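You operate a simulated robot arm through the tools that you are given. There is no shell and no other tool. Be economical: measure what you need, move in short steps, check, and stop when the job is done.

Carry out the task below with a simulated robot arm. There is one attempt and no reset: what you move stays moved.

JOB
Check both green capsules on the check bench in the size gauge and sort them.
Fine: one already sits in the gauge; FULL goes in the green tray, LOW in the red tub; leave the blue block slid back.

The check looks at the end state, three seconds after you hand in, the way a careful person would. Anything else that was tipped, shoved, dropped, spilled or broken makes it a failure.

ROBOT AND FRAMES
A 6-joint arm with a two-finger gripper on a trunk, on a base that drives. Base frame: it is fixed to the floor where the robot stands at the start and does not move with it; the origin is under the middle of the robot, x ahead of it, y to its left, z up; the surface under the hand at the start is at about z = 86. Readings come in cm, degrees, newtons and seconds.
It reaches about 129.8 cm from its shoulder. Its first joint turns from -149.0 to 149.0 degrees. Places, roughly: air lever [80, -40, 100]; blue block [70, 20, 90]; inside of the green tray on the check bench [40, 50, 90]; inside of the red tub on the check bench [40, 80, 90]; load dial [70, -40, 100]; seat of the size gauge [70, 30, 90]; small dial [60, 120, 90]; stirrer switch [60, 110, 90]. Payload 1.57 kg.
The tool frame sits at the grasp point between the pads (the TCP): z along the fingers, y along the line on which they close. The tips reach 2.1 cm beyond it. Largest opening 7 cm; the body of the gripper starts 5 cm behind the TCP.
Orientation is that of the tool frame in the base frame, as a unit quaternion [x, y, z, w]. With the fingers straight down and closing along the base's y, the tool's x points along the base's -x, its y along +y and its z along -z.

CONTROLS
- The arm moves only by the tool play_rows. Its argument "steps" is a list of rows, each a list of 6 numbers: the shift along the base's x, y, z in cm, then the turn, a rotation vector about the base's x, y, z in degrees. In form: [[tx, ty, tz, ax, ay, az], ...]. A call has 1 to 20 rows; each row shifts and turns the commanded pose from where the row before left it. "jaw" is the finger opening in cm, from 0 to 7, set as the call begins (left out, the last holds). A row lasts 0.2 s, in which the tool goes at most 5 cm and 8.6 degrees; a call with a longer step from one row to the next is refused whole, and so is a gripper value outside its range. A pose out of reach is approached as far as the arm can. The call stops where the force on the tool passes 40 N (or 10 N more than at its start, if that is more) or the arm is blocked; 0.2 s more then pass. The fingers move at their own pace and stop on an object; they squeeze with about 30 N. The grip force told is the motor's: it shows also when the fingers shut on nothing. Time passes only in rows, and 0.2 s behind the last, so rows that do not move let the fingers close. The reply holds the time, the measured pose of the TCP, the force on the tool along the base axes, the opening and the grip force, in the units named above and with some noise, with the torque about the TCP (base axes, N m) and any sound that the robot's microphone picked up.
- Cameras (640 x 400 px; columns grow to the right, rows downward): "scene" is now at [3.02, 18.86, 185.34]; the picture's right is [0.34, -0.94, 0.00], its down [-0.78, -0.28, -0.57] and it looks along [0.53, 0.19, -0.82] (base axes); focal length 280 px, centre (320, 200). "wrist" rides on the gripper at [7.9, 0.4, -8.1] in the tool frame; the picture's right is [-0.05, 1.00, 0.00], its down [-0.67, -0.04, -0.74] and it looks along [-0.74, -0.04, 0.67] (tool axes); focal length 256 px, centre (320, 200). There is no depth. A picture from a camera that has moved, and an enlarged one, comes with that camera's place and axes in the base frame and with its lens. The place of the scene camera against the robot may be out by one fixed shift of up to 2.5 cm in any direction.
- grab_frame(camera): a new picture of that camera. No time passes.
- slide_trunk(by): slides the trunk up (or, below 0, down) by that many cm; the arm and the scene camera ride with it, the base frame stays. It gives what a move gives, with no picture.
- drive_base(legs): drives the robot by 1 to 6 legs, each [ahead, turn to the left] in cm and degrees, along the robot's own axes; the way and the turn of a leg run together, so that a leg with both is an arc; at most 150 cm and 180 degrees a leg. The arm and the cameras ride along, it lands a little off, and it stops where it bumps. It gives what a move gives.
- pan_tilt(pan, tilt): turns the head with the scene camera to pan (to the left, within 155 degrees either way) and tilt (down, from -29 to 69), counted from straight ahead of the robot. It gives what a move gives.
- enlarge(camera, box): a new picture of the part [left, top, right, bottom] of that camera's present view, enlarged. No time passes.
- close_job(): hands the job in; it is judged then, once.

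Go step by step. Nothing tells you exact positions but the pictures and the camera data: compare them with the known pose of the tool, close in by small moves and look again before you grip or let go. The budget is 120 turns and 78 pictures, counting those below and the enlarged ones. Unless the task says otherwise, let go and move clear before handing in, and close with one line.

The tools are called after "Request:" as a command line: name --pt "numbers of a row" for each row, then --argument value for the rest, lists and objects as JSON in quotes. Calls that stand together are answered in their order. play_rows: Moves the arm, as the interface text tells. Its arguments: {"type":"object","properties":{"steps":{"type":"array"},"jaw":{"type":"number"}},"required":["steps"]} The other tools are called the same way: slide_trunk (by) slides the trunk up or down; drive_base (legs) drives the base; pan_tilt (pan, tilt) turns the head that bears the scene camera; grab_frame (camera) takes a picture; enlarge (camera, box) takes an enlarged picture of a part of a camera's view; close_job () hands the job in.

At the start:

```text
t: 0.0
eef_pos: [66.42, 41.44, 119.11]
orientation: [-0.002, 1.0, -0.001, 0.0]
contact_force: [-0.1, -0.7, 0.4]
wrist_torque: [0.01, 0.02, 0.0]
opening: 7.0
finger_force: 0.1
trunk travel left (down, up): [-87.3, 9.7]
robot x, y, heading: [0.02, 0.91, -0.1]
head pan, tilt: [19.9, 55.5]
```

scene: 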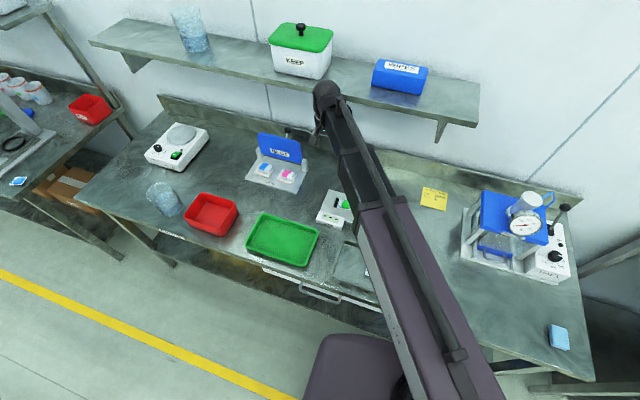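
wrist: 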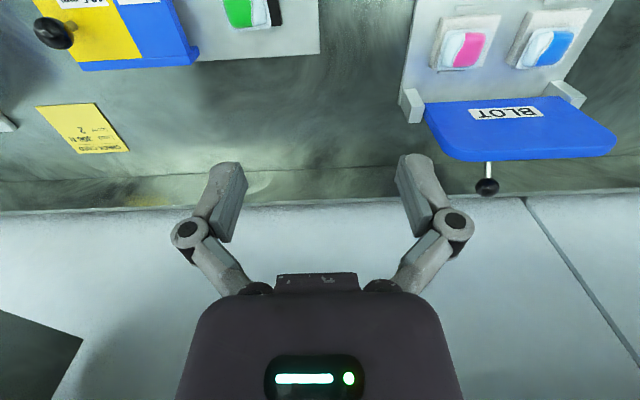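

The arm hides part of the gauge in the scene view. I'll enlarge both views to see the gauge and the capsules.

Request:
enlarge --camera "scene" --box '[220, 120, 380, 300]'

Request:
enlarge --camera "wrist" --box '[0, 0, 330, 200]'

```text
2.22 times, centred on (300, 210) of scene
camera zoom: at [3.02, 18.86, 185.34], right [0.34, -0.94, 0.0], down [-0.78, -0.28, -0.57], along [0.53, 0.19, -0.82], focal length 621 px, centre (364, 178)
```

zoom: 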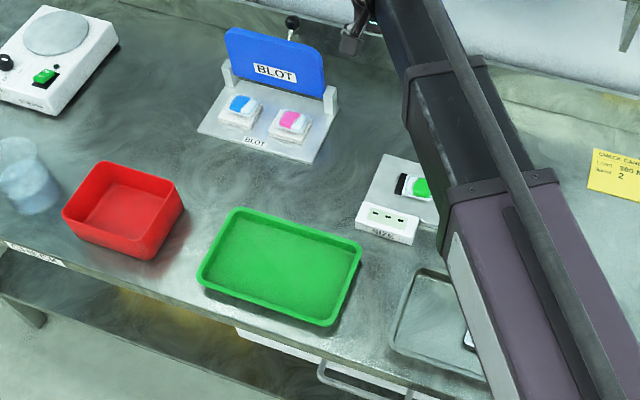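

```text
1.94 times, centred on (165, 100) of wrist
camera zoom: at [58.42, 41.85, 127.21], right [0.05, 1.0, 0.0], down [0.67, -0.03, 0.74], along [0.74, -0.04, -0.67], focal length 496 px, centre (621, 394)
```

zoom: 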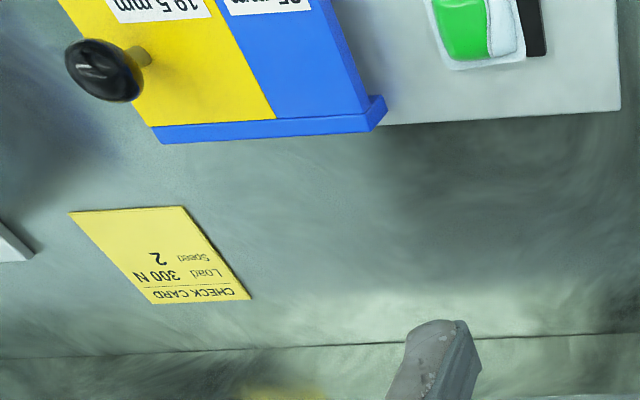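

The gauge (a sliding block with blue and yellow faces) lies near x 66, y 25, and part of it is out of view. I'll pull the hand back and over to view it with the wrist camera.

Request:
play_rows --pt "-4 -2.5 0 0 0 0" --pt "-4 -2.5 0 0 0 0" --pt "-4 -2.5 0 0 0 0" --pt "-4 -2.5 0 0 0 0" --pt "-4 -2.5 0 0 0 0" --pt "-4 -2.5 0 0 0 0"

Request:
grab_frame --camera "wrist"

Request:
grab_frame --camera "scene"

```text
t: 1.4
eef_pos: [45.39, 28.25, 119.19]
orientation: [-0.002, 1.0, -0.001, -0.001]
contact_force: [0.3, 0.3, 0.7]
wrist_torque: [0.0, 0.05, 0.03]
opening: 6.99
finger_force: 0.1
out of reach, approached as far as the arm can: row 6
trunk travel left (down, up): [-87.3, 9.7]
robot x, y, heading: [-0.06, 0.83, 0.1]
head pan, tilt: [19.9, 55.5]
```

```text
73 pictures are left
camera wrist: at [37.42, 28.63, 127.18], right [0.05, 1.0, 0.0], down [0.67, -0.03, 0.74], along [0.74, -0.04, -0.67], focal length 256 px, centre (320, 200)
```

wrist: 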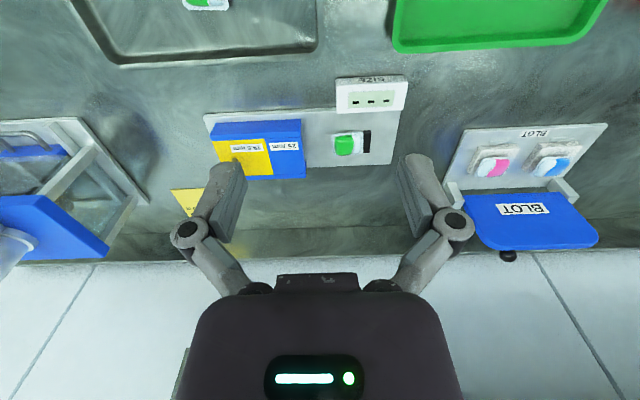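

```text
72 pictures are left
camera scene: at [3.13, 18.91, 185.33], right [0.34, -0.94, 0.0], down [-0.78, -0.28, -0.57], along [0.53, 0.19, -0.82], focal length 280 px, centre (320, 200)
```

scene: 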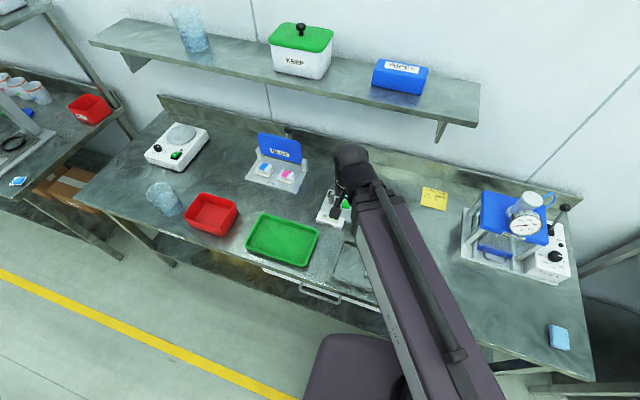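

The gauge shows a housing with three indicator lamps, a blue block with a yellow part, and a capsule in the seat; a second capsule is in the metal tray nearer the robot. I'll enlarge.

Request:
enlarge --camera "wrist" --box '[190, 60, 430, 210]'

Request:
enlarge --camera "wrist" --box '[60, 0, 330, 80]'

```text
2.67 times, centred on (310, 135) of wrist
camera zoom: at [37.42, 28.63, 127.18], right [0.05, 1.0, 0.0], down [0.67, -0.03, 0.74], along [0.74, -0.04, -0.67], focal length 683 px, centre (347, 373)
```

zoom: 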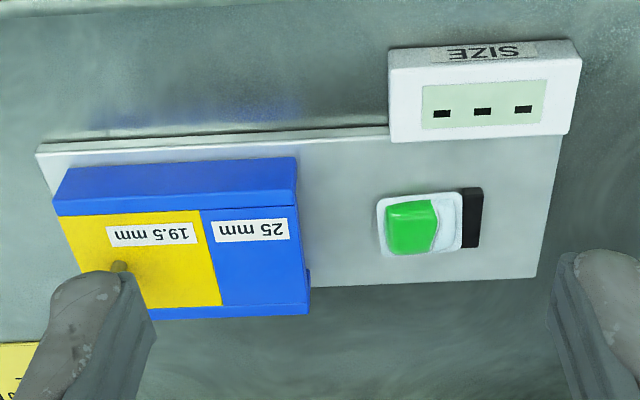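

```text
2.37 times, centred on (195, 40) of wrist
camera zoom: at [37.42, 28.63, 127.18], right [0.05, 1.0, 0.0], down [0.67, -0.03, 0.74], along [0.74, -0.04, -0.67], focal length 607 px, centre (616, 579)
```

zoom: 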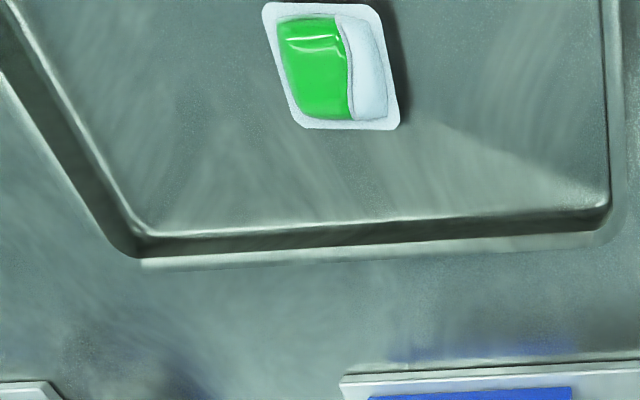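

The seat capsule is near (64, 32), the block near (63, 17), and the loose capsule near (44, 14), close to the arm's inner reach limit. I'll back the base up a bit for room.

Request:
drive_base --legs '[[-25, 0]]'

Request:
grab_frame --camera "scene"

Request:
grab_frame --camera "wrist"

```text
t: 3.5
eef_pos: [19.99, 27.98, 119.16]
orientation: [0.001, 1.0, 0.0, 0.0]
contact_force: [0.3, -0.3, 1.1]
wrist_torque: [0.01, -0.02, -0.02]
opening: 6.98
finger_force: 0.1
trunk travel left (down, up): [-87.3, 9.7]
robot x, y, heading: [-25.34, 1.21, -0.5]
head pan, tilt: [19.9, 55.5]
```

```text
69 pictures are left
camera scene: at [-22.31, 18.82, 185.34], right [0.33, -0.94, 0.0], down [-0.78, -0.27, -0.57], along [0.54, 0.19, -0.82], focal length 280 px, centre (320, 200)
```

scene: 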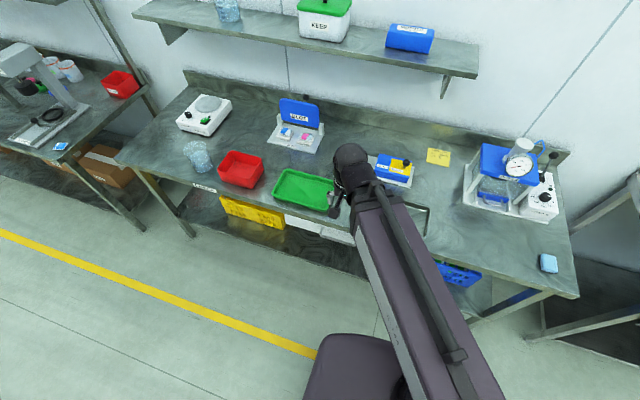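

```text
68 pictures are left
camera wrist: at [12.07, 28.47, 127.25], right [0.06, 1.0, 0.0], down [0.67, -0.04, 0.74], along [0.74, -0.04, -0.67], focal length 256 px, centre (320, 200)
```

wrist: 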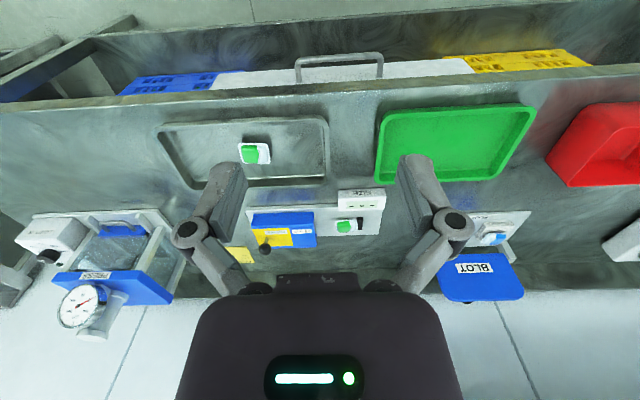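

Base is back and the arm has room now. I'll bring the wrist camera closer to the gauge.

Request:
play_rows --pt "4 -0.4 -1.6 0 0 0" --pt "4 -0.4 -1.6 0 0 0" --pt "4 -0.4 -1.6 0 0 0" --pt "4 -0.4 -1.6 0 0 0" --pt "4 -0.4 -1.6 0 0 0" --pt "4 -0.4 -1.6 0 0 0" --pt "4 -0.4 -1.6 0 0 0"

Request:
grab_frame --camera "wrist"

```text
t: 5.1
eef_pos: [48.26, 25.04, 119.04]
orientation: [0.001, 1.0, 0.0, 0.0]
contact_force: [-0.5, -0.1, -0.4]
wrist_torque: [-0.02, 0.02, 0.01]
opening: 6.98
finger_force: 0.0
out of reach, approached as far as the arm can: row 1, 2, 3, 4, 5, 6, 7
trunk travel left (down, up): [-87.3, 9.7]
robot x, y, heading: [-25.26, 0.7, -0.6]
head pan, tilt: [19.9, 55.5]
```

```text
67 pictures are left
camera wrist: at [40.3, 25.45, 127.17], right [0.06, 1.0, 0.0], down [0.67, -0.04, 0.74], along [0.74, -0.04, -0.67], focal length 256 px, centre (320, 200)
```

wrist: 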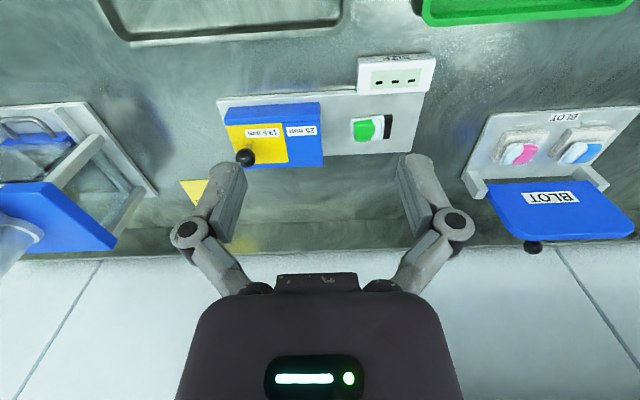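

The hand can't go lower with straight-down fingers at this trunk height, so I'll lower the trunk.

Request:
slide_trunk --by -14

Request:
grab_frame --camera "wrist"

```text
t: 6.8
eef_pos: [48.18, 24.88, 105.29]
orientation: [0.001, 1.0, 0.0, 0.0]
contact_force: [-0.2, -0.7, 0.2]
wrist_torque: [-0.04, 0.0, 0.02]
opening: 6.99
finger_force: 0.2
trunk travel left (down, up): [-73.3, 23.7]
robot x, y, heading: [-25.15, 0.96, -0.6]
head pan, tilt: [19.9, 55.5]
```

```text
66 pictures are left
camera wrist: at [40.15, 25.44, 113.22], right [0.06, 1.0, 0.0], down [0.67, -0.04, 0.74], along [0.74, -0.04, -0.67], focal length 256 px, centre (320, 200)
```

wrist: 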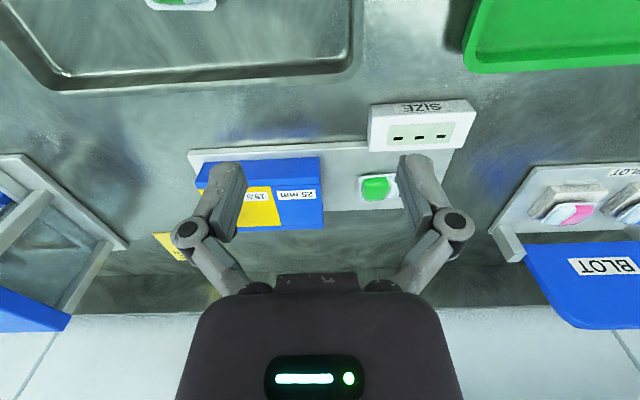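

I want to see how the block is shaped on its side facing the seat, so I'll yaw the hand and look from the +y side.

Request:
play_rows --pt "0.6 2.5 0 0 0 -8" --pt "0.6 2.5 0 0 0 -8" --pt "0.6 2.5 0 0 0 -8" --pt "0.6 2.5 0 0 0 -8" --pt "0.6 2.5 0 0 0 -8" --pt "0.6 2.5 0 0 0 -8" --pt "0 0 0 0 0 -8"

Request:
grab_frame --camera "wrist"

```text
t: 8.4
eef_pos: [51.48, 40.18, 105.15]
orientation: [0.472, 0.882, 0.0, -0.001]
contact_force: [0.2, 0.2, -0.5]
wrist_torque: [0.0, 0.01, -0.03]
opening: 6.97
finger_force: 0.1
trunk travel left (down, up): [-73.3, 23.7]
robot x, y, heading: [-25.22, 1.17, -1.0]
head pan, tilt: [19.9, 55.5]
```

```text
65 pictures are left
camera wrist: at [47.41, 47.03, 113.22], right [0.86, 0.51, 0.0], down [0.34, -0.57, 0.74], along [0.38, -0.64, -0.67], focal length 256 px, centre (320, 200)
```

wrist: 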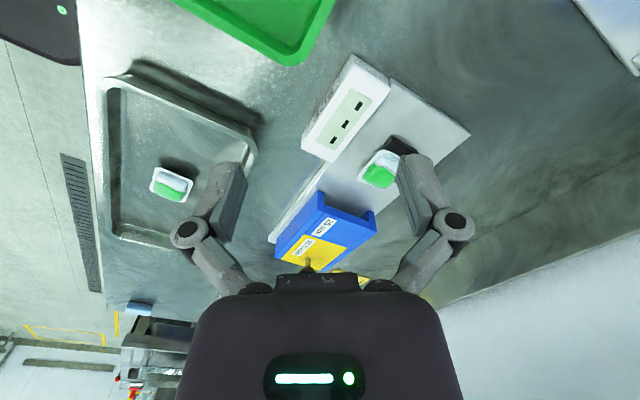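

Request:
enlarge --camera "wrist" --box '[260, 50, 480, 280]'

Request:
enlarge --camera "wrist" --box '[100, 60, 260, 260]'

```text
1.74 times, centred on (370, 165) of wrist
camera zoom: at [47.41, 47.03, 113.22], right [0.86, 0.51, 0.0], down [0.34, -0.57, 0.74], along [0.38, -0.64, -0.67], focal length 445 px, centre (233, 261)
```

zoom: 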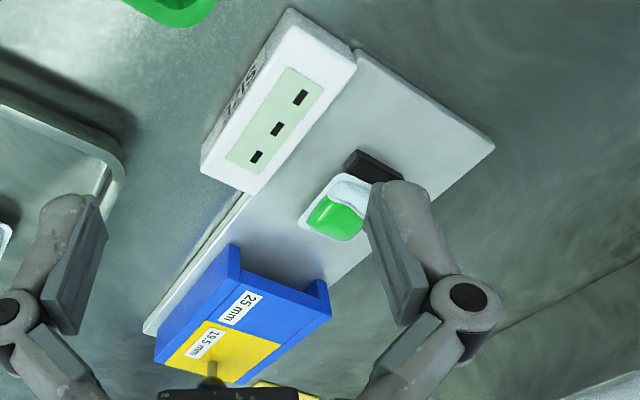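

```text
2.00 times, centred on (180, 160) of wrist
camera zoom: at [47.41, 47.03, 113.22], right [0.86, 0.51, 0.0], down [0.34, -0.57, 0.74], along [0.38, -0.64, -0.67], focal length 512 px, centre (600, 280)
```

zoom: 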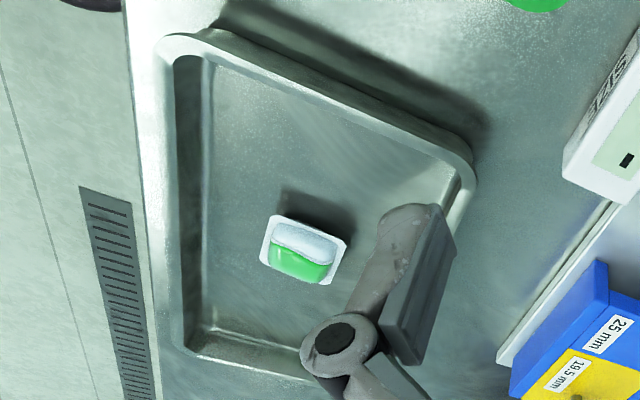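

The block is an inverted-U tunnel: a 25 mm entry (blue), then a 19.5 mm step (yellow), with a black stop behind the seat. A full capsule should block it at the yellow step, and the knob is at about (65.4, 12, 94.6). I'll hover over the knob.

Request:
play_rows --pt "1.74 -3.52 0.2 0 0 8" --pt "1.74 -3.52 0.2 0 0 8" --pt "1.74 -3.52 0.2 0 0 8" --pt "1.74 -3.52 0 0 0 8" --pt "1.74 -3.52 0 0 0 8" --pt "1.74 -3.52 0 0 0 8" --pt "1.74 -3.52 0 0 0 8" --pt "1.74 -3.52 0 0 0 0"

Request:
grab_frame --camera "wrist"

```text
t: 10.2
eef_pos: [65.79, 12.22, 105.2]
orientation: [0.0, 1.0, 0.0, 0.0]
contact_force: [-0.6, -0.1, 0.2]
wrist_torque: [0.0, 0.03, 0.02]
opening: 6.98
finger_force: 0.1
out of reach, approached as far as the arm can: row 2, 5
trunk travel left (down, up): [-73.3, 23.7]
robot x, y, heading: [-25.63, 0.75, -0.8]
head pan, tilt: [19.9, 55.5]
```

```text
62 pictures are left
camera wrist: at [57.88, 12.6, 113.2], right [0.05, 1.0, 0.0], down [0.67, -0.04, 0.74], along [0.74, -0.04, -0.67], focal length 256 px, centre (320, 200)
```

wrist: 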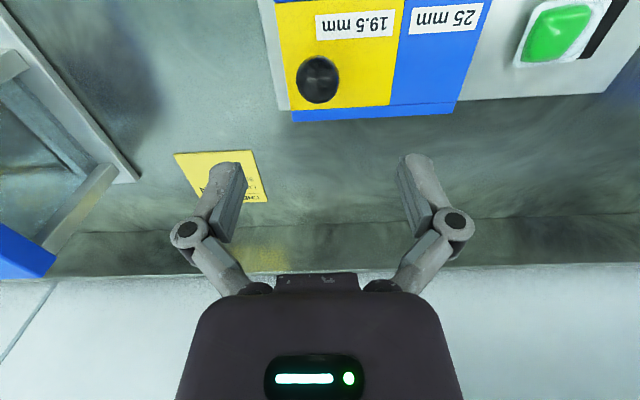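

The knob is directly below the TCP at (65.7, 12.1). I'll descend.

Request:
play_rows --pt "0 -0.1 -3 0 0 0" --pt "0 0 -3 0 0 0" --pt "0 0 -2 0 0 0"

Request:
grab_frame --camera "wrist"

```text
t: 11.0
eef_pos: [65.77, 12.27, 105.14]
orientation: [0.001, 1.0, 0.0, -0.001]
contact_force: [0.5, 0.5, 0.2]
wrist_torque: [0.01, -0.02, -0.02]
opening: 6.99
finger_force: 0.1
out of reach, approached as far as the arm can: row 1, 2, 3
trunk travel left (down, up): [-73.3, 23.7]
robot x, y, heading: [-25.33, 0.76, -0.5]
head pan, tilt: [19.9, 55.5]
```

```text
61 pictures are left
camera wrist: at [57.83, 12.68, 113.21], right [0.06, 1.0, 0.0], down [0.67, -0.04, 0.74], along [0.74, -0.04, -0.67], focal length 256 px, centre (320, 200)
```

wrist: 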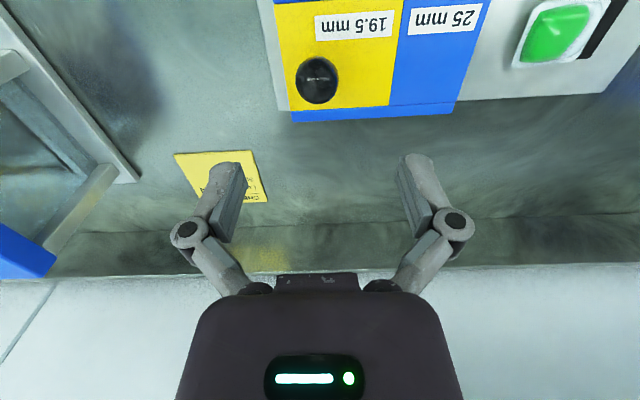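

The arm's lower limit moves with the trunk. I'll raise the arm 14 and lower the trunk 20, which gives downward range.

Request:
play_rows --pt "0 0 3.5 0 0 0" --pt "0 0 3.5 0 0 0" --pt "0 0 3.5 0 0 0" --pt "0 0 3.5 0 0 0"

Request:
slide_trunk --by -20

Request:
grab_frame --camera "wrist"

```text
t: 12.0
eef_pos: [65.85, 12.22, 105.23]
orientation: [0.001, 1.0, 0.0, -0.001]
contact_force: [-0.2, 0.5, -0.4]
wrist_torque: [0.01, -0.02, -0.02]
opening: 7.0
finger_force: 0.1
out of reach, approached as far as the arm can: row 1, 2, 3, 4
trunk travel left (down, up): [-73.3, 23.7]
robot x, y, heading: [-25.56, 0.69, -0.7]
head pan, tilt: [19.9, 55.5]
```

```text
t: 13.4
eef_pos: [65.65, 12.64, 91.94]
orientation: [0.0, 1.0, 0.009, 0.002]
contact_force: [-6.6, 1.9, 27.3]
wrist_torque: [1.11, 0.04, 0.21]
opening: 7.09
finger_force: 0.1
trunk travel left (down, up): [-59.9, 37.1]
robot x, y, heading: [-25.31, 0.47, -0.5]
head pan, tilt: [19.9, 55.5]
stopped: the force on the tool passed its limit at 106 N (the readings are from after the stop); the commanded pose is now the measured one
```

```text
60 pictures are left
camera wrist: at [57.64, 12.97, 100.01], right [0.05, 1.0, 0.02], down [0.66, -0.05, 0.75], along [0.75, -0.03, -0.67], focal length 256 px, centre (320, 200)
```

wrist: 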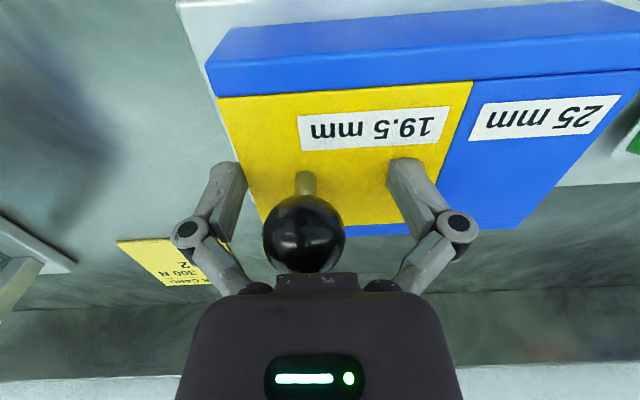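

The arm did not rise as commanded, so the trunk slide pressed one finger onto the block top. I'll lift the trunk slightly to release that and test whether the arm can move in z at all.

Request:
slide_trunk --by 1.5

Request:
play_rows --pt "0 0 1 0 0 0"

Request:
grab_frame --camera "wrist"

```text
t: 14.0
eef_pos: [65.97, 12.72, 93.21]
orientation: [0.001, 1.0, 0.008, 0.001]
contact_force: [0.3, 0.6, 0.3]
wrist_torque: [0.01, -0.01, -0.02]
opening: 6.99
finger_force: 0.1
trunk travel left (down, up): [-61.4, 35.6]
robot x, y, heading: [-25.17, 0.86, -0.5]
head pan, tilt: [19.9, 55.5]
```

```text
t: 14.4
eef_pos: [66.0, 12.71, 93.28]
orientation: [0.001, 1.0, 0.008, 0.002]
contact_force: [0.1, 0.1, -0.5]
wrist_torque: [0.03, 0.03, -0.03]
opening: 6.99
finger_force: 0.0
out of reach, approached as far as the arm can: row 1
trunk travel left (down, up): [-61.4, 35.6]
robot x, y, heading: [-25.22, 0.83, -0.6]
head pan, tilt: [19.9, 55.5]
```

```text
59 pictures are left
camera wrist: at [57.99, 13.0, 101.26], right [0.06, 1.0, 0.02], down [0.66, -0.05, 0.75], along [0.75, -0.03, -0.67], focal length 256 px, centre (320, 200)
```

wrist: 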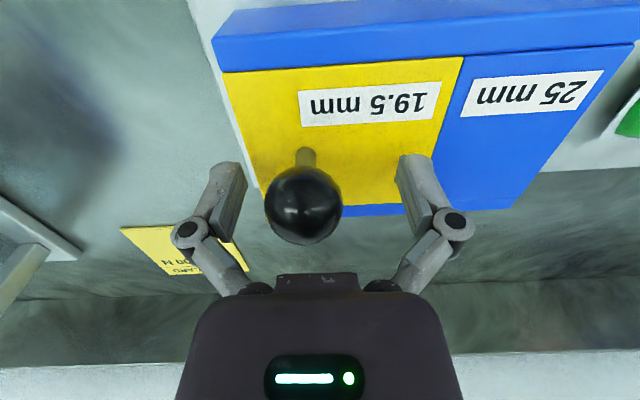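

So vertical motion comes only from the trunk. The ball centre is at (65.7, 12.0, 94.6), and I'll align to it at z 94.3.

Request:
slide_trunk --by 1.0

Request:
play_rows --pt "-0.3 -0.7 0 -0.9 0 0"

```text
t: 15.0
eef_pos: [66.02, 12.76, 94.26]
orientation: [0.001, 1.0, 0.008, 0.002]
contact_force: [-0.5, 0.0, -0.2]
wrist_torque: [-0.01, 0.03, 0.01]
opening: 7.01
finger_force: 0.1
trunk travel left (down, up): [-62.4, 34.6]
robot x, y, heading: [-24.99, 0.9, -0.7]
head pan, tilt: [19.9, 55.5]
```

```text
t: 15.4
eef_pos: [65.76, 11.94, 94.18]
orientation: [0.0, 1.0, -0.001, 0.001]
contact_force: [0.5, 0.1, 0.4]
wrist_torque: [0.0, -0.01, 0.03]
opening: 7.0
finger_force: 0.1
trunk travel left (down, up): [-62.4, 34.6]
robot x, y, heading: [-25.04, 0.51, -0.5]
head pan, tilt: [19.9, 55.5]
```

Aligned; now I close on the knob.

Request:
play_rows --pt "0 0 0 0 0 0" --pt "0 0 0 0 0 0" --pt "0 0 0 0 0 0" --jaw 2.4

Request:
grab_frame --camera "wrist"

```text
t: 16.2
eef_pos: [65.77, 11.86, 94.36]
orientation: [0.001, 1.0, 0.001, 0.002]
contact_force: [7.0, 0.7, 16.2]
wrist_torque: [-0.01, 0.08, -0.03]
opening: 3.04
finger_force: 31.8
trunk travel left (down, up): [-62.4, 34.6]
robot x, y, heading: [-25.28, 0.58, -0.3]
head pan, tilt: [19.9, 55.5]
```

```text
58 pictures are left
camera wrist: at [57.7, 12.46, 102.34], right [0.06, 1.0, 0.0], down [0.66, -0.04, 0.75], along [0.75, -0.04, -0.66], focal length 256 px, centre (320, 200)
```

wrist: 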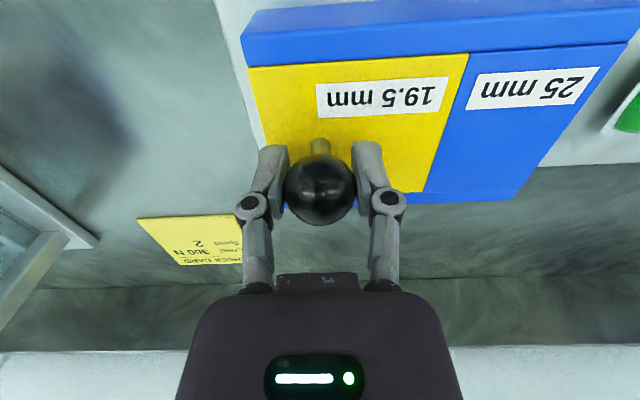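

The knob is held (opening 3.04). Now I slide it slowly toward the seat along +y with short steps, watching the force.

Request:
play_rows --pt "-0.02 0.5 0 0 0 0" --pt "-0.02 0.5 0 0 0 0" --pt "-0.02 0.5 0 0 0 0" --pt "-0.02 0.5 0 0 0 0"

Request:
grab_frame --camera "wrist"

```text
t: 17.2
eef_pos: [65.65, 13.97, 94.11]
orientation: [0.001, 1.0, -0.001, 0.002]
contact_force: [20.3, 0.9, 19.7]
wrist_torque: [-0.07, -0.03, -0.01]
opening: 3.02
finger_force: 32.0
trunk travel left (down, up): [-62.4, 34.6]
robot x, y, heading: [-25.38, 0.61, -0.7]
head pan, tilt: [19.9, 55.5]
```

```text
57 pictures are left
camera wrist: at [57.62, 14.48, 102.26], right [0.06, 1.0, 0.0], down [0.66, -0.04, 0.75], along [0.75, -0.04, -0.66], focal length 256 px, centre (320, 200)
```

wrist: 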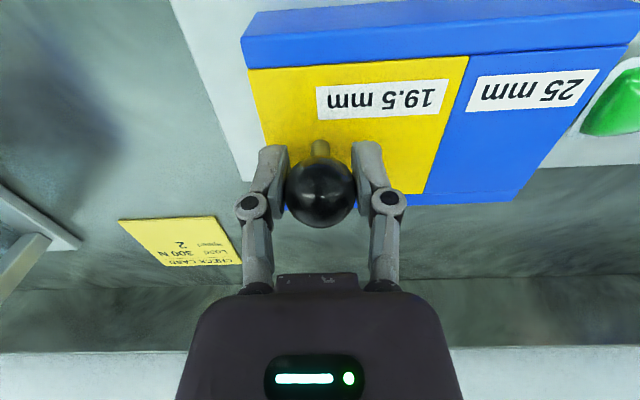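

The block slides, but there is a +x side force, so I'm pulling against the track. I'll add a little +x.

Request:
play_rows --pt "0.1 0.5 0 0 0 0" --pt "0.05 0.5 0 0 0 0" --pt "0.02 0.5 0 0 0 0" --pt "0.02 0.5 0 0 0 0"

```text
t: 18.2
eef_pos: [65.61, 15.94, 94.23]
orientation: [0.001, 1.0, 0.0, 0.0]
contact_force: [-11.0, 0.3, -4.6]
wrist_torque: [-0.01, -0.15, -0.03]
opening: 3.03
finger_force: 31.6
trunk travel left (down, up): [-62.4, 34.6]
robot x, y, heading: [-25.58, 0.83, -0.7]
head pan, tilt: [19.9, 55.5]
```

Request:
play_rows --pt "-0.06 0.5 0 0 0 0" --pt "0 0.5 0 0 0 0" --pt "0 0.5 0 0 0 0" --pt "0 0.5 0 0 0 0"

Request:
grab_frame --camera "wrist"

```text
t: 19.2
eef_pos: [65.61, 18.06, 94.13]
orientation: [0.001, 1.0, 0.001, 0.002]
contact_force: [-17.9, 0.2, -13.2]
wrist_torque: [-0.05, -0.28, -0.04]
opening: 3.03
finger_force: 31.8
trunk travel left (down, up): [-62.4, 34.6]
robot x, y, heading: [-25.5, 0.51, -0.6]
head pan, tilt: [19.9, 55.5]
```

```text
56 pictures are left
camera wrist: at [57.61, 18.46, 102.28], right [0.06, 1.0, 0.0], down [0.66, -0.04, 0.75], along [0.75, -0.04, -0.66], focal length 256 px, centre (320, 200)
```

wrist: 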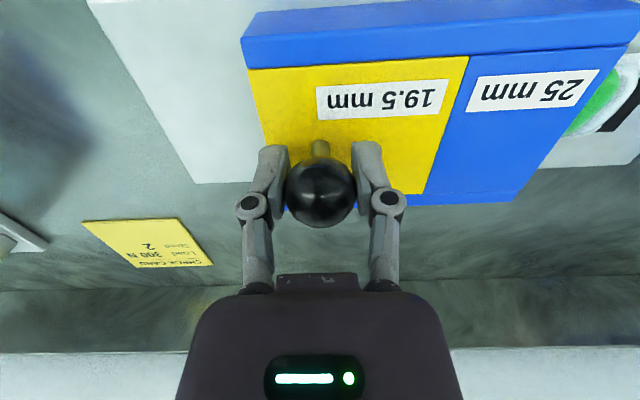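

Request:
play_rows --pt "-0.08 0.4 0 0 0 0" --pt "-0.02 0.5 0 0 0 0" --pt "-0.02 0.5 0 0 0 0" --pt "-0.02 0.5 0 0 0 0"

Request:
grab_frame --camera "wrist"

```text
t: 20.2
eef_pos: [65.64, 19.77, 94.23]
orientation: [0.0, 1.0, 0.0, 0.003]
contact_force: [-7.7, 0.4, -5.2]
wrist_torque: [-0.04, 0.54, 0.07]
opening: 3.03
finger_force: 32.0
trunk travel left (down, up): [-62.4, 34.6]
robot x, y, heading: [-25.15, 0.46, -0.6]
head pan, tilt: [19.9, 55.5]
```

```text
55 pictures are left
camera wrist: at [57.59, 20.36, 102.27], right [0.06, 1.0, 0.0], down [0.66, -0.04, 0.75], along [0.75, -0.04, -0.66], focal length 256 px, centre (320, 200)
```

wrist: 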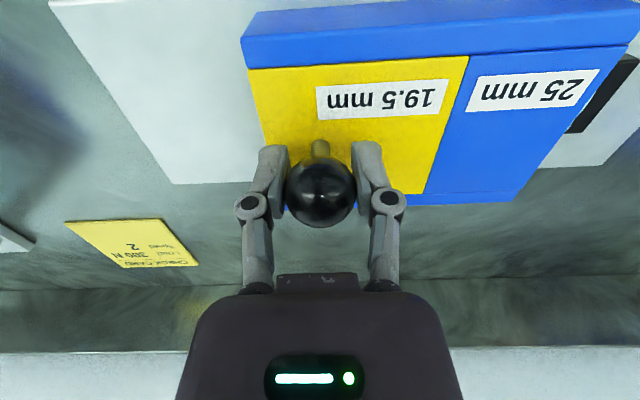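

The capsule is now under the blue section. I continue toward the yellow step slowly.

Request:
play_rows --pt "-0.05 0.4 0 0 0 0" --pt "-0.01 0.4 0 0 0 0" --pt "-0.01 0.4 0 0 0 0" --pt "-0.01 0.4 0 0 0 0"

Request:
grab_frame --camera "scene"

```text
t: 21.2
eef_pos: [65.59, 21.51, 94.22]
orientation: [0.001, 1.0, 0.0, 0.003]
contact_force: [-0.8, 0.1, 0.6]
wrist_torque: [-0.04, -0.23, 0.01]
opening: 3.04
finger_force: 31.7
trunk travel left (down, up): [-62.4, 34.6]
robot x, y, heading: [-25.55, 0.44, -0.8]
head pan, tilt: [19.9, 55.5]
```

```text
54 pictures are left
camera scene: at [-22.15, 18.81, 160.43], right [0.33, -0.94, 0.0], down [-0.78, -0.27, -0.57], along [0.53, 0.19, -0.82], focal length 280 px, centre (320, 200)
```

scene: 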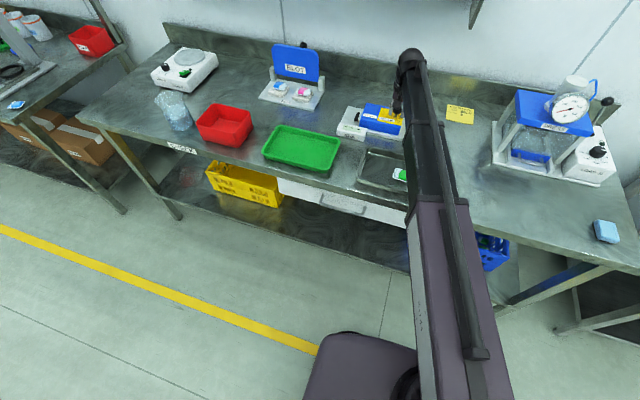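

Request:
play_rows --pt "0 0.4 0 0 0 0" --pt "0 0.4 0 0 0 0" --pt "0 0.4 0 0 0 0" --pt "0 0.4 0 0 0 0"

Request:
enlarge --camera "scene" --box '[320, 80, 440, 155]'

```text
t: 22.2
eef_pos: [65.61, 23.13, 94.23]
orientation: [0.001, 1.0, 0.0, 0.003]
contact_force: [12.2, 0.6, 11.2]
wrist_torque: [-0.06, 0.05, 0.01]
opening: 3.03
finger_force: 32.4
trunk travel left (down, up): [-62.4, 34.6]
robot x, y, heading: [-25.28, 0.84, -0.7]
head pan, tilt: [19.9, 55.5]
```

```text
5.33 times, centred on (380, 118) of scene
camera zoom: at [-22.13, 18.78, 160.43], right [0.33, -0.94, 0.0], down [-0.78, -0.27, -0.57], along [0.53, 0.19, -0.82], focal length 1491 px, centre (0, 640)
```

zoom: 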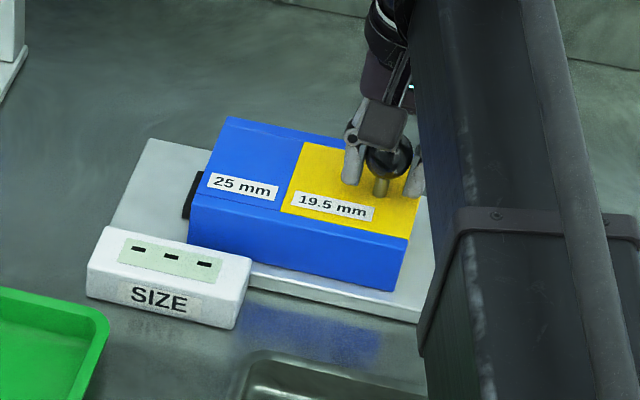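

Request:
play_rows --pt "0.04 0.3 0 0 0 0" --pt "0.03 0.3 0 0 0 0" --pt "0 0.3 0 0 0 0"

Request:
enlarge --camera "scene" --box '[320, 80, 440, 155]'

```text
t: 23.0
eef_pos: [65.65, 23.97, 94.21]
orientation: [0.001, 1.0, 0.0, 0.002]
contact_force: [10.4, -1.5, 9.5]
wrist_torque: [0.02, -0.07, 0.06]
opening: 3.02
finger_force: 31.9
trunk travel left (down, up): [-62.4, 34.6]
robot x, y, heading: [-25.72, 0.51, -0.4]
head pan, tilt: [19.9, 55.5]
```

```text
5.33 times, centred on (380, 118) of scene
camera zoom: at [-22.13, 18.77, 160.43], right [0.33, -0.94, 0.0], down [-0.78, -0.27, -0.57], along [0.53, 0.19, -0.82], focal length 1491 px, centre (0, 640)
```

zoom: 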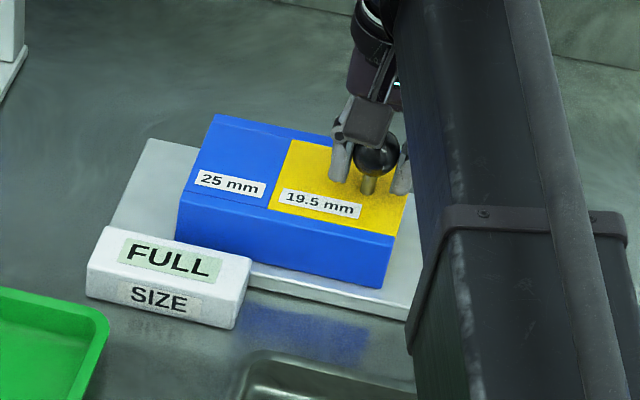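

The display reads FULL. I'll nudge a touch further to make sure the block has really stopped on the step.

Request:
play_rows --pt "0 0.15 0 0 0 0" --pt "0 0.15 0 0 0 0"

Request:
enlarge --camera "scene" --box '[320, 80, 440, 155]'

```text
t: 23.6
eef_pos: [65.57, 24.2, 94.15]
orientation: [0.001, 1.0, 0.001, 0.002]
contact_force: [10.2, -3.5, 9.6]
wrist_torque: [0.11, 0.12, 0.03]
opening: 3.04
finger_force: 32.1
trunk travel left (down, up): [-62.4, 34.6]
robot x, y, heading: [-25.54, 0.95, -0.8]
head pan, tilt: [19.9, 55.5]
```

```text
5.33 times, centred on (380, 118) of scene
camera zoom: at [-22.12, 18.74, 160.43], right [0.33, -0.94, 0.0], down [-0.78, -0.27, -0.57], along [0.53, 0.19, -0.82], focal length 1491 px, centre (0, 640)
```

zoom: 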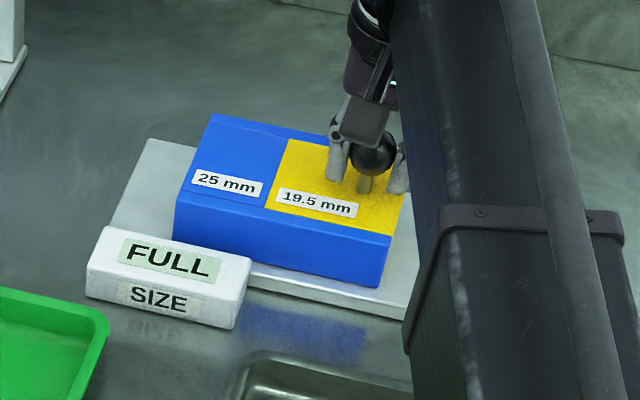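

Request:
play_rows --pt "0 0.1 0 0 0 0" --pt "0 0.1 0 0 0 0"

```text
t: 24.2
eef_pos: [65.47, 24.17, 94.28]
orientation: [0.002, 1.0, -0.001, 0.002]
contact_force: [3.2, -13.3, 1.5]
wrist_torque: [0.01, -0.38, -0.03]
opening: 3.04
finger_force: 32.3
trunk travel left (down, up): [-62.4, 34.6]
robot x, y, heading: [-25.35, 0.81, -0.5]
head pan, tilt: [19.9, 55.5]
```

The block is solidly stopped at 24.2 and the reading is FULL for the first capsule. I slide the block back.

Request:
play_rows --pt "0 -0.6 0 0 0 0" --pt "0 -0.6 0 0 0 0" --pt "0 -0.6 0 0 0 0" --pt "0.03 -0.6 0 0 0 0" --pt "0.03 -0.6 0 0 0 0" --pt "0.03 -0.6 0 0 0 0"

```text
t: 25.6
eef_pos: [65.67, 20.82, 94.14]
orientation: [0.001, 1.0, 0.0, 0.002]
contact_force: [-5.3, -0.2, -3.5]
wrist_torque: [0.13, -0.49, 0.04]
opening: 3.05
finger_force: 32.0
trunk travel left (down, up): [-62.4, 34.6]
robot x, y, heading: [-25.24, 0.71, -0.6]
head pan, tilt: [19.9, 55.5]
```

Request:
play_rows --pt "0 -0.6 0 0 0 0" --pt "0 -0.6 0 0 0 0" --pt "0 -0.6 0 0 0 0" --pt "0.02 -0.6 0 0 0 0" --pt "0.02 -0.6 0 0 0 0" --pt "0.02 -0.6 0 0 0 0"

Request:
enlarge --camera "scene" --box '[320, 80, 440, 155]'

```text
t: 27.0
eef_pos: [65.51, 17.22, 94.32]
orientation: [0.001, 1.0, 0.0, 0.001]
contact_force: [-11.8, -0.9, -10.2]
wrist_torque: [0.12, -0.43, -0.02]
opening: 3.03
finger_force: 32.2
trunk travel left (down, up): [-62.4, 34.6]
robot x, y, heading: [-25.5, 0.91, -0.4]
head pan, tilt: [19.9, 55.5]
```

```text
5.33 times, centred on (380, 118) of scene
camera zoom: at [-22.17, 18.84, 160.41], right [0.33, -0.94, 0.0], down [-0.78, -0.27, -0.57], along [0.53, 0.19, -0.82], focal length 1491 px, centre (0, 640)
```

zoom: 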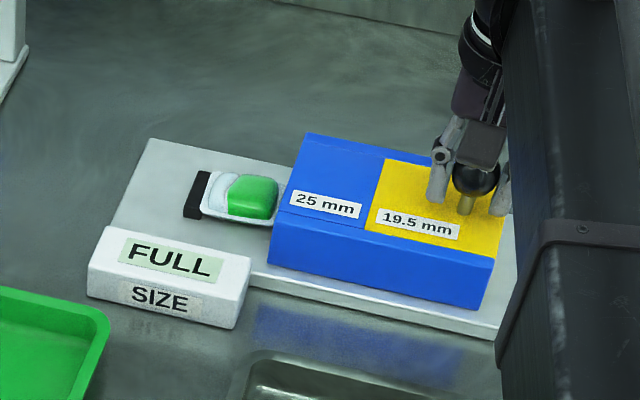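

Request:
play_rows --pt "-0.05 -0.6 0 0 0 0" --pt "0 -0.6 0 0 0 0" --pt "0 -0.6 0 0 0 0" --pt "0 -0.6 0 0 0 0" --pt "0 -0.6 0 0 0 0" --pt "0 -0.6 0 0 0 0" --pt "0 -0.6 0 0 0 0" --pt "0 -0.6 0 0 0 0" --pt "0 -0.4 0 0 0 0"

Request:
enlarge --camera "scene" --box '[320, 80, 440, 155]'

```text
t: 29.0
eef_pos: [65.67, 12.18, 94.31]
orientation: [0.001, 1.0, 0.0, 0.001]
contact_force: [-9.1, 0.0, -7.1]
wrist_torque: [0.03, 0.22, 0.06]
opening: 3.03
finger_force: 31.5
trunk travel left (down, up): [-62.4, 34.6]
robot x, y, heading: [-25.59, 0.89, -0.6]
head pan, tilt: [19.9, 55.5]
```

```text
5.33 times, centred on (380, 118) of scene
camera zoom: at [-22.15, 18.83, 160.42], right [0.33, -0.94, 0.0], down [-0.78, -0.27, -0.57], along [0.53, 0.19, -0.82], focal length 1491 px, centre (0, 640)
```

zoom: 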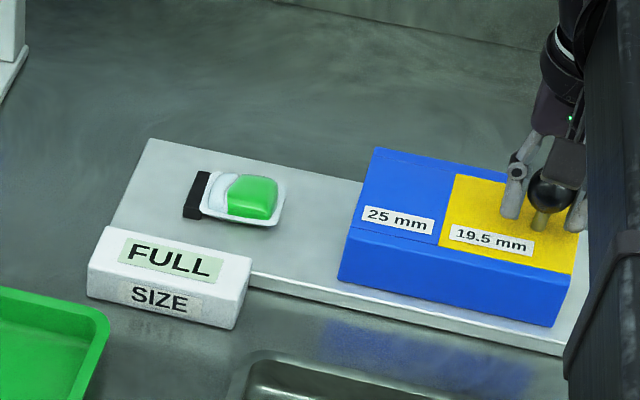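

The block is back within 0.25 cm of its start position. I'll finish that, open the jaw and raise.

Request:
play_rows --pt "0 -0.25 0 0 0 0"

Request:
play_rows --pt "0 0 0 0 0 0" --pt "0 0 0 0 0 0" --jaw 7

Request:
slide_trunk --by 7

```text
t: 29.4
eef_pos: [65.63, 12.02, 94.24]
orientation: [0.001, 1.0, 0.0, 0.002]
contact_force: [-8.6, 6.0, -5.8]
wrist_torque: [-0.16, -0.04, -0.1]
opening: 3.05
finger_force: 31.9
trunk travel left (down, up): [-62.4, 34.6]
robot x, y, heading: [-25.32, 0.85, -0.6]
head pan, tilt: [19.9, 55.5]
```

```text
t: 30.0
eef_pos: [65.59, 11.88, 94.16]
orientation: [0.001, 1.0, 0.0, 0.002]
contact_force: [-0.1, -0.4, 0.0]
wrist_torque: [0.01, 0.0, -0.04]
opening: 6.99
finger_force: 0.1
trunk travel left (down, up): [-62.4, 34.6]
robot x, y, heading: [-25.69, 0.65, -0.7]
head pan, tilt: [19.9, 55.5]
```

```text
t: 31.1
eef_pos: [65.69, 11.8, 101.24]
orientation: [0.0, 1.0, 0.0, 0.001]
contact_force: [0.5, 0.7, -0.1]
wrist_torque: [-0.02, 0.03, 0.03]
opening: 6.97
finger_force: 0.1
trunk travel left (down, up): [-69.4, 27.6]
robot x, y, heading: [-25.23, 0.97, -0.2]
head pan, tilt: [19.9, 55.5]
```

The block sits at its rear stop. Now I move over the gauged capsule, yawing -90° so the fingers close along x, clear of the black stop.

Request:
play_rows --pt "-0.15 1.84 0 0 0 -8.18" --pt "-0.15 1.84 0 0 0 -8.18" --pt "-0.15 1.84 0 0 0 -8.18" --pt "-0.15 1.84 0 0 0 -8.18" --pt "-0.15 1.84 0 0 0 -8.18" --pt "-0.15 1.84 0 0 0 -8.18" --pt "-0.15 1.84 0 0 0 -8.18" --pt "-0.15 1.84 0 0 0 -8.18" --pt "-0.15 1.84 0 0 0 -8.18" --pt "-0.15 1.84 0 0 0 -8.18" --pt "-0.15 1.84 0 0 0 -8.18"

Request:
grab_frame --camera "wrist"

```text
t: 33.5
eef_pos: [63.92, 31.98, 101.2]
orientation: [0.709, 0.705, -0.001, 0.001]
contact_force: [-0.1, 0.0, 0.6]
wrist_torque: [0.0, 0.0, 0.01]
opening: 7.01
finger_force: 0.0
trunk travel left (down, up): [-69.4, 27.6]
robot x, y, heading: [-25.39, 0.86, -0.4]
head pan, tilt: [19.9, 55.5]
```

```text
48 pictures are left
camera wrist: at [64.29, 40.0, 109.25], right [1.0, -0.06, 0.0], down [-0.04, -0.66, 0.75], along [-0.04, -0.75, -0.66], focal length 256 px, centre (320, 200)
```

wrist: 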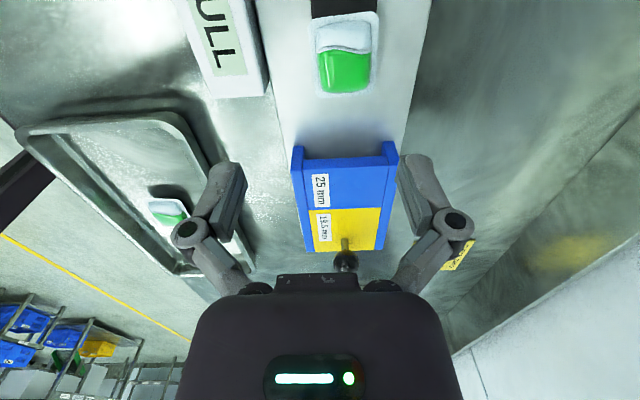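

The capsule looks to be at about (65.7, 32.8), roughly 4.8 cm wide in x. I'll centre over it, come down part way and look again.

Request:
play_rows --pt "1.8 0.8 0 0 0 0"

Request:
slide_trunk --by -7

Request:
grab_frame --camera "wrist"

Request:
enlarge --camera "scene" --box '[310, 60, 450, 150]'

```text
t: 33.9
eef_pos: [65.72, 32.89, 101.14]
orientation: [0.708, 0.706, -0.002, 0.001]
contact_force: [-0.4, 1.4, 0.3]
wrist_torque: [0.02, -0.01, -0.01]
opening: 7.01
finger_force: 0.0
trunk travel left (down, up): [-69.4, 27.6]
robot x, y, heading: [-25.36, 0.75, -0.8]
head pan, tilt: [19.9, 55.5]
```

```text
t: 35.0
eef_pos: [65.69, 32.84, 94.13]
orientation: [0.708, 0.707, -0.001, 0.001]
contact_force: [0.7, 0.1, 0.4]
wrist_torque: [0.0, 0.0, 0.0]
opening: 6.99
finger_force: 0.0
trunk travel left (down, up): [-62.4, 34.6]
robot x, y, heading: [-25.02, 0.9, -0.6]
head pan, tilt: [19.9, 55.5]
```

```text
47 pictures are left
camera wrist: at [66.11, 40.82, 102.26], right [1.0, -0.05, 0.0], down [-0.04, -0.66, 0.75], along [-0.04, -0.75, -0.66], focal length 256 px, centre (320, 200)
```

wrist: 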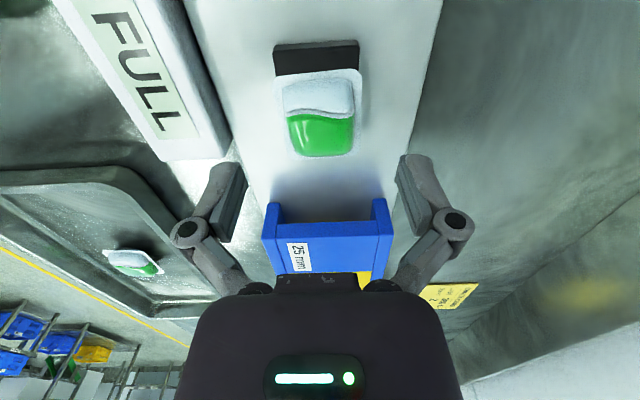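

```text
4.44 times, centred on (380, 105) of scene
camera zoom: at [-22.14, 18.81, 160.42], right [0.33, -0.94, 0.0], down [-0.78, -0.27, -0.57], along [0.53, 0.19, -0.82], focal length 1242 px, centre (53, 622)
```

zoom: 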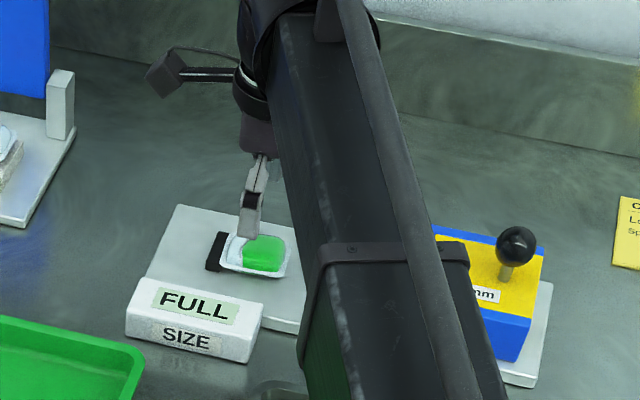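

The capsule centre is confirmed at (65.6, 32.6). I descend to about z 90 and look.

Request:
slide_trunk --by -4

Request:
play_rows --pt "-0.1 -0.25 0 0 0 0"

Request:
grab_frame --camera "wrist"

Request:
enlarge --camera "scene" --box '[320, 80, 400, 130]'

```text
t: 35.8
eef_pos: [65.71, 32.76, 90.27]
orientation: [0.708, 0.707, -0.002, 0.001]
contact_force: [0.9, 0.7, 0.5]
wrist_torque: [-0.03, 0.04, -0.02]
opening: 7.0
finger_force: 0.0
trunk travel left (down, up): [-58.4, 38.6]
robot x, y, heading: [-25.21, 0.63, -0.5]
head pan, tilt: [19.9, 55.5]
```

```text
t: 36.2
eef_pos: [65.46, 32.53, 90.35]
orientation: [0.708, 0.706, -0.001, 0.0]
contact_force: [-0.6, -0.2, 0.1]
wrist_torque: [-0.02, 0.03, 0.01]
opening: 6.99
finger_force: 0.0
trunk travel left (down, up): [-58.4, 38.6]
robot x, y, heading: [-25.58, 0.73, -0.8]
head pan, tilt: [19.9, 55.5]
```

```text
45 pictures are left
camera wrist: at [65.92, 40.52, 98.26], right [1.0, -0.05, 0.0], down [-0.04, -0.66, 0.75], along [-0.04, -0.75, -0.66], focal length 256 px, centre (320, 200)
```

wrist: 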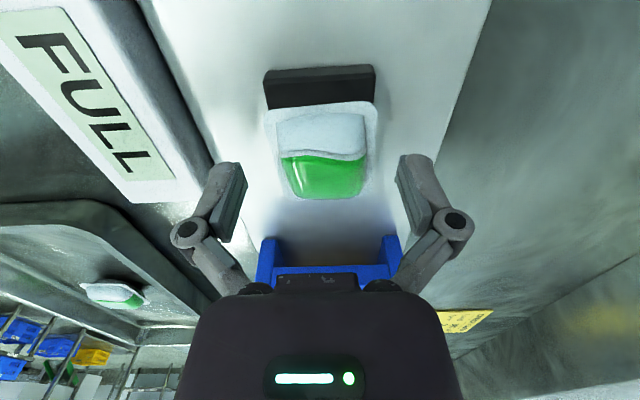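

```text
8.00 times, centred on (360, 105) of scene
camera zoom: at [-22.14, 18.82, 156.42], right [0.33, -0.94, 0.0], down [-0.78, -0.27, -0.57], along [0.53, 0.19, -0.82], focal length 2236 px, centre (0, 960)
```

zoom: 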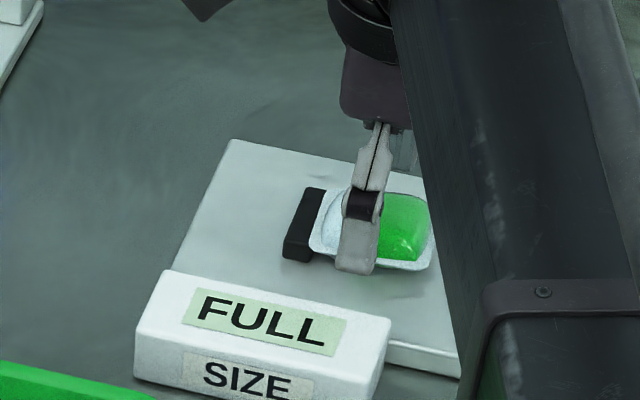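

Well centred. I go down another 0.5 and close.

Request:
slide_trunk --by -0.5

Request:
play_rows --pt "0 0 0 0 0 0" --pt "0 0 0 0 0 0" --pt "0 0 0 0 0 0" --jaw 3.5

Request:
grab_frame --camera "wrist"

```text
t: 36.7
eef_pos: [65.46, 32.52, 89.74]
orientation: [0.708, 0.707, -0.001, 0.001]
contact_force: [0.3, 0.0, 0.3]
wrist_torque: [-0.02, 0.01, 0.01]
opening: 7.01
finger_force: 0.0
trunk travel left (down, up): [-57.9, 39.1]
robot x, y, heading: [-25.1, 0.42, -0.6]
head pan, tilt: [19.9, 55.5]
```

```text
t: 37.5
eef_pos: [65.57, 32.58, 89.69]
orientation: [0.708, 0.706, -0.001, 0.002]
contact_force: [0.3, 0.3, 1.7]
wrist_torque: [0.03, 0.06, 0.01]
opening: 4.11
finger_force: 29.9
trunk travel left (down, up): [-57.9, 39.1]
robot x, y, heading: [-25.41, 0.59, -0.7]
head pan, tilt: [19.9, 55.5]
```

```text
43 pictures are left
camera wrist: at [65.92, 40.51, 97.77], right [1.0, -0.05, 0.0], down [-0.04, -0.66, 0.75], along [-0.04, -0.75, -0.66], focal length 256 px, centre (320, 200)
```

wrist: 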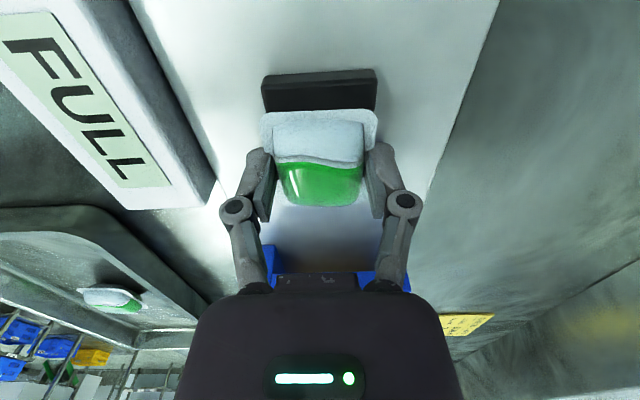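

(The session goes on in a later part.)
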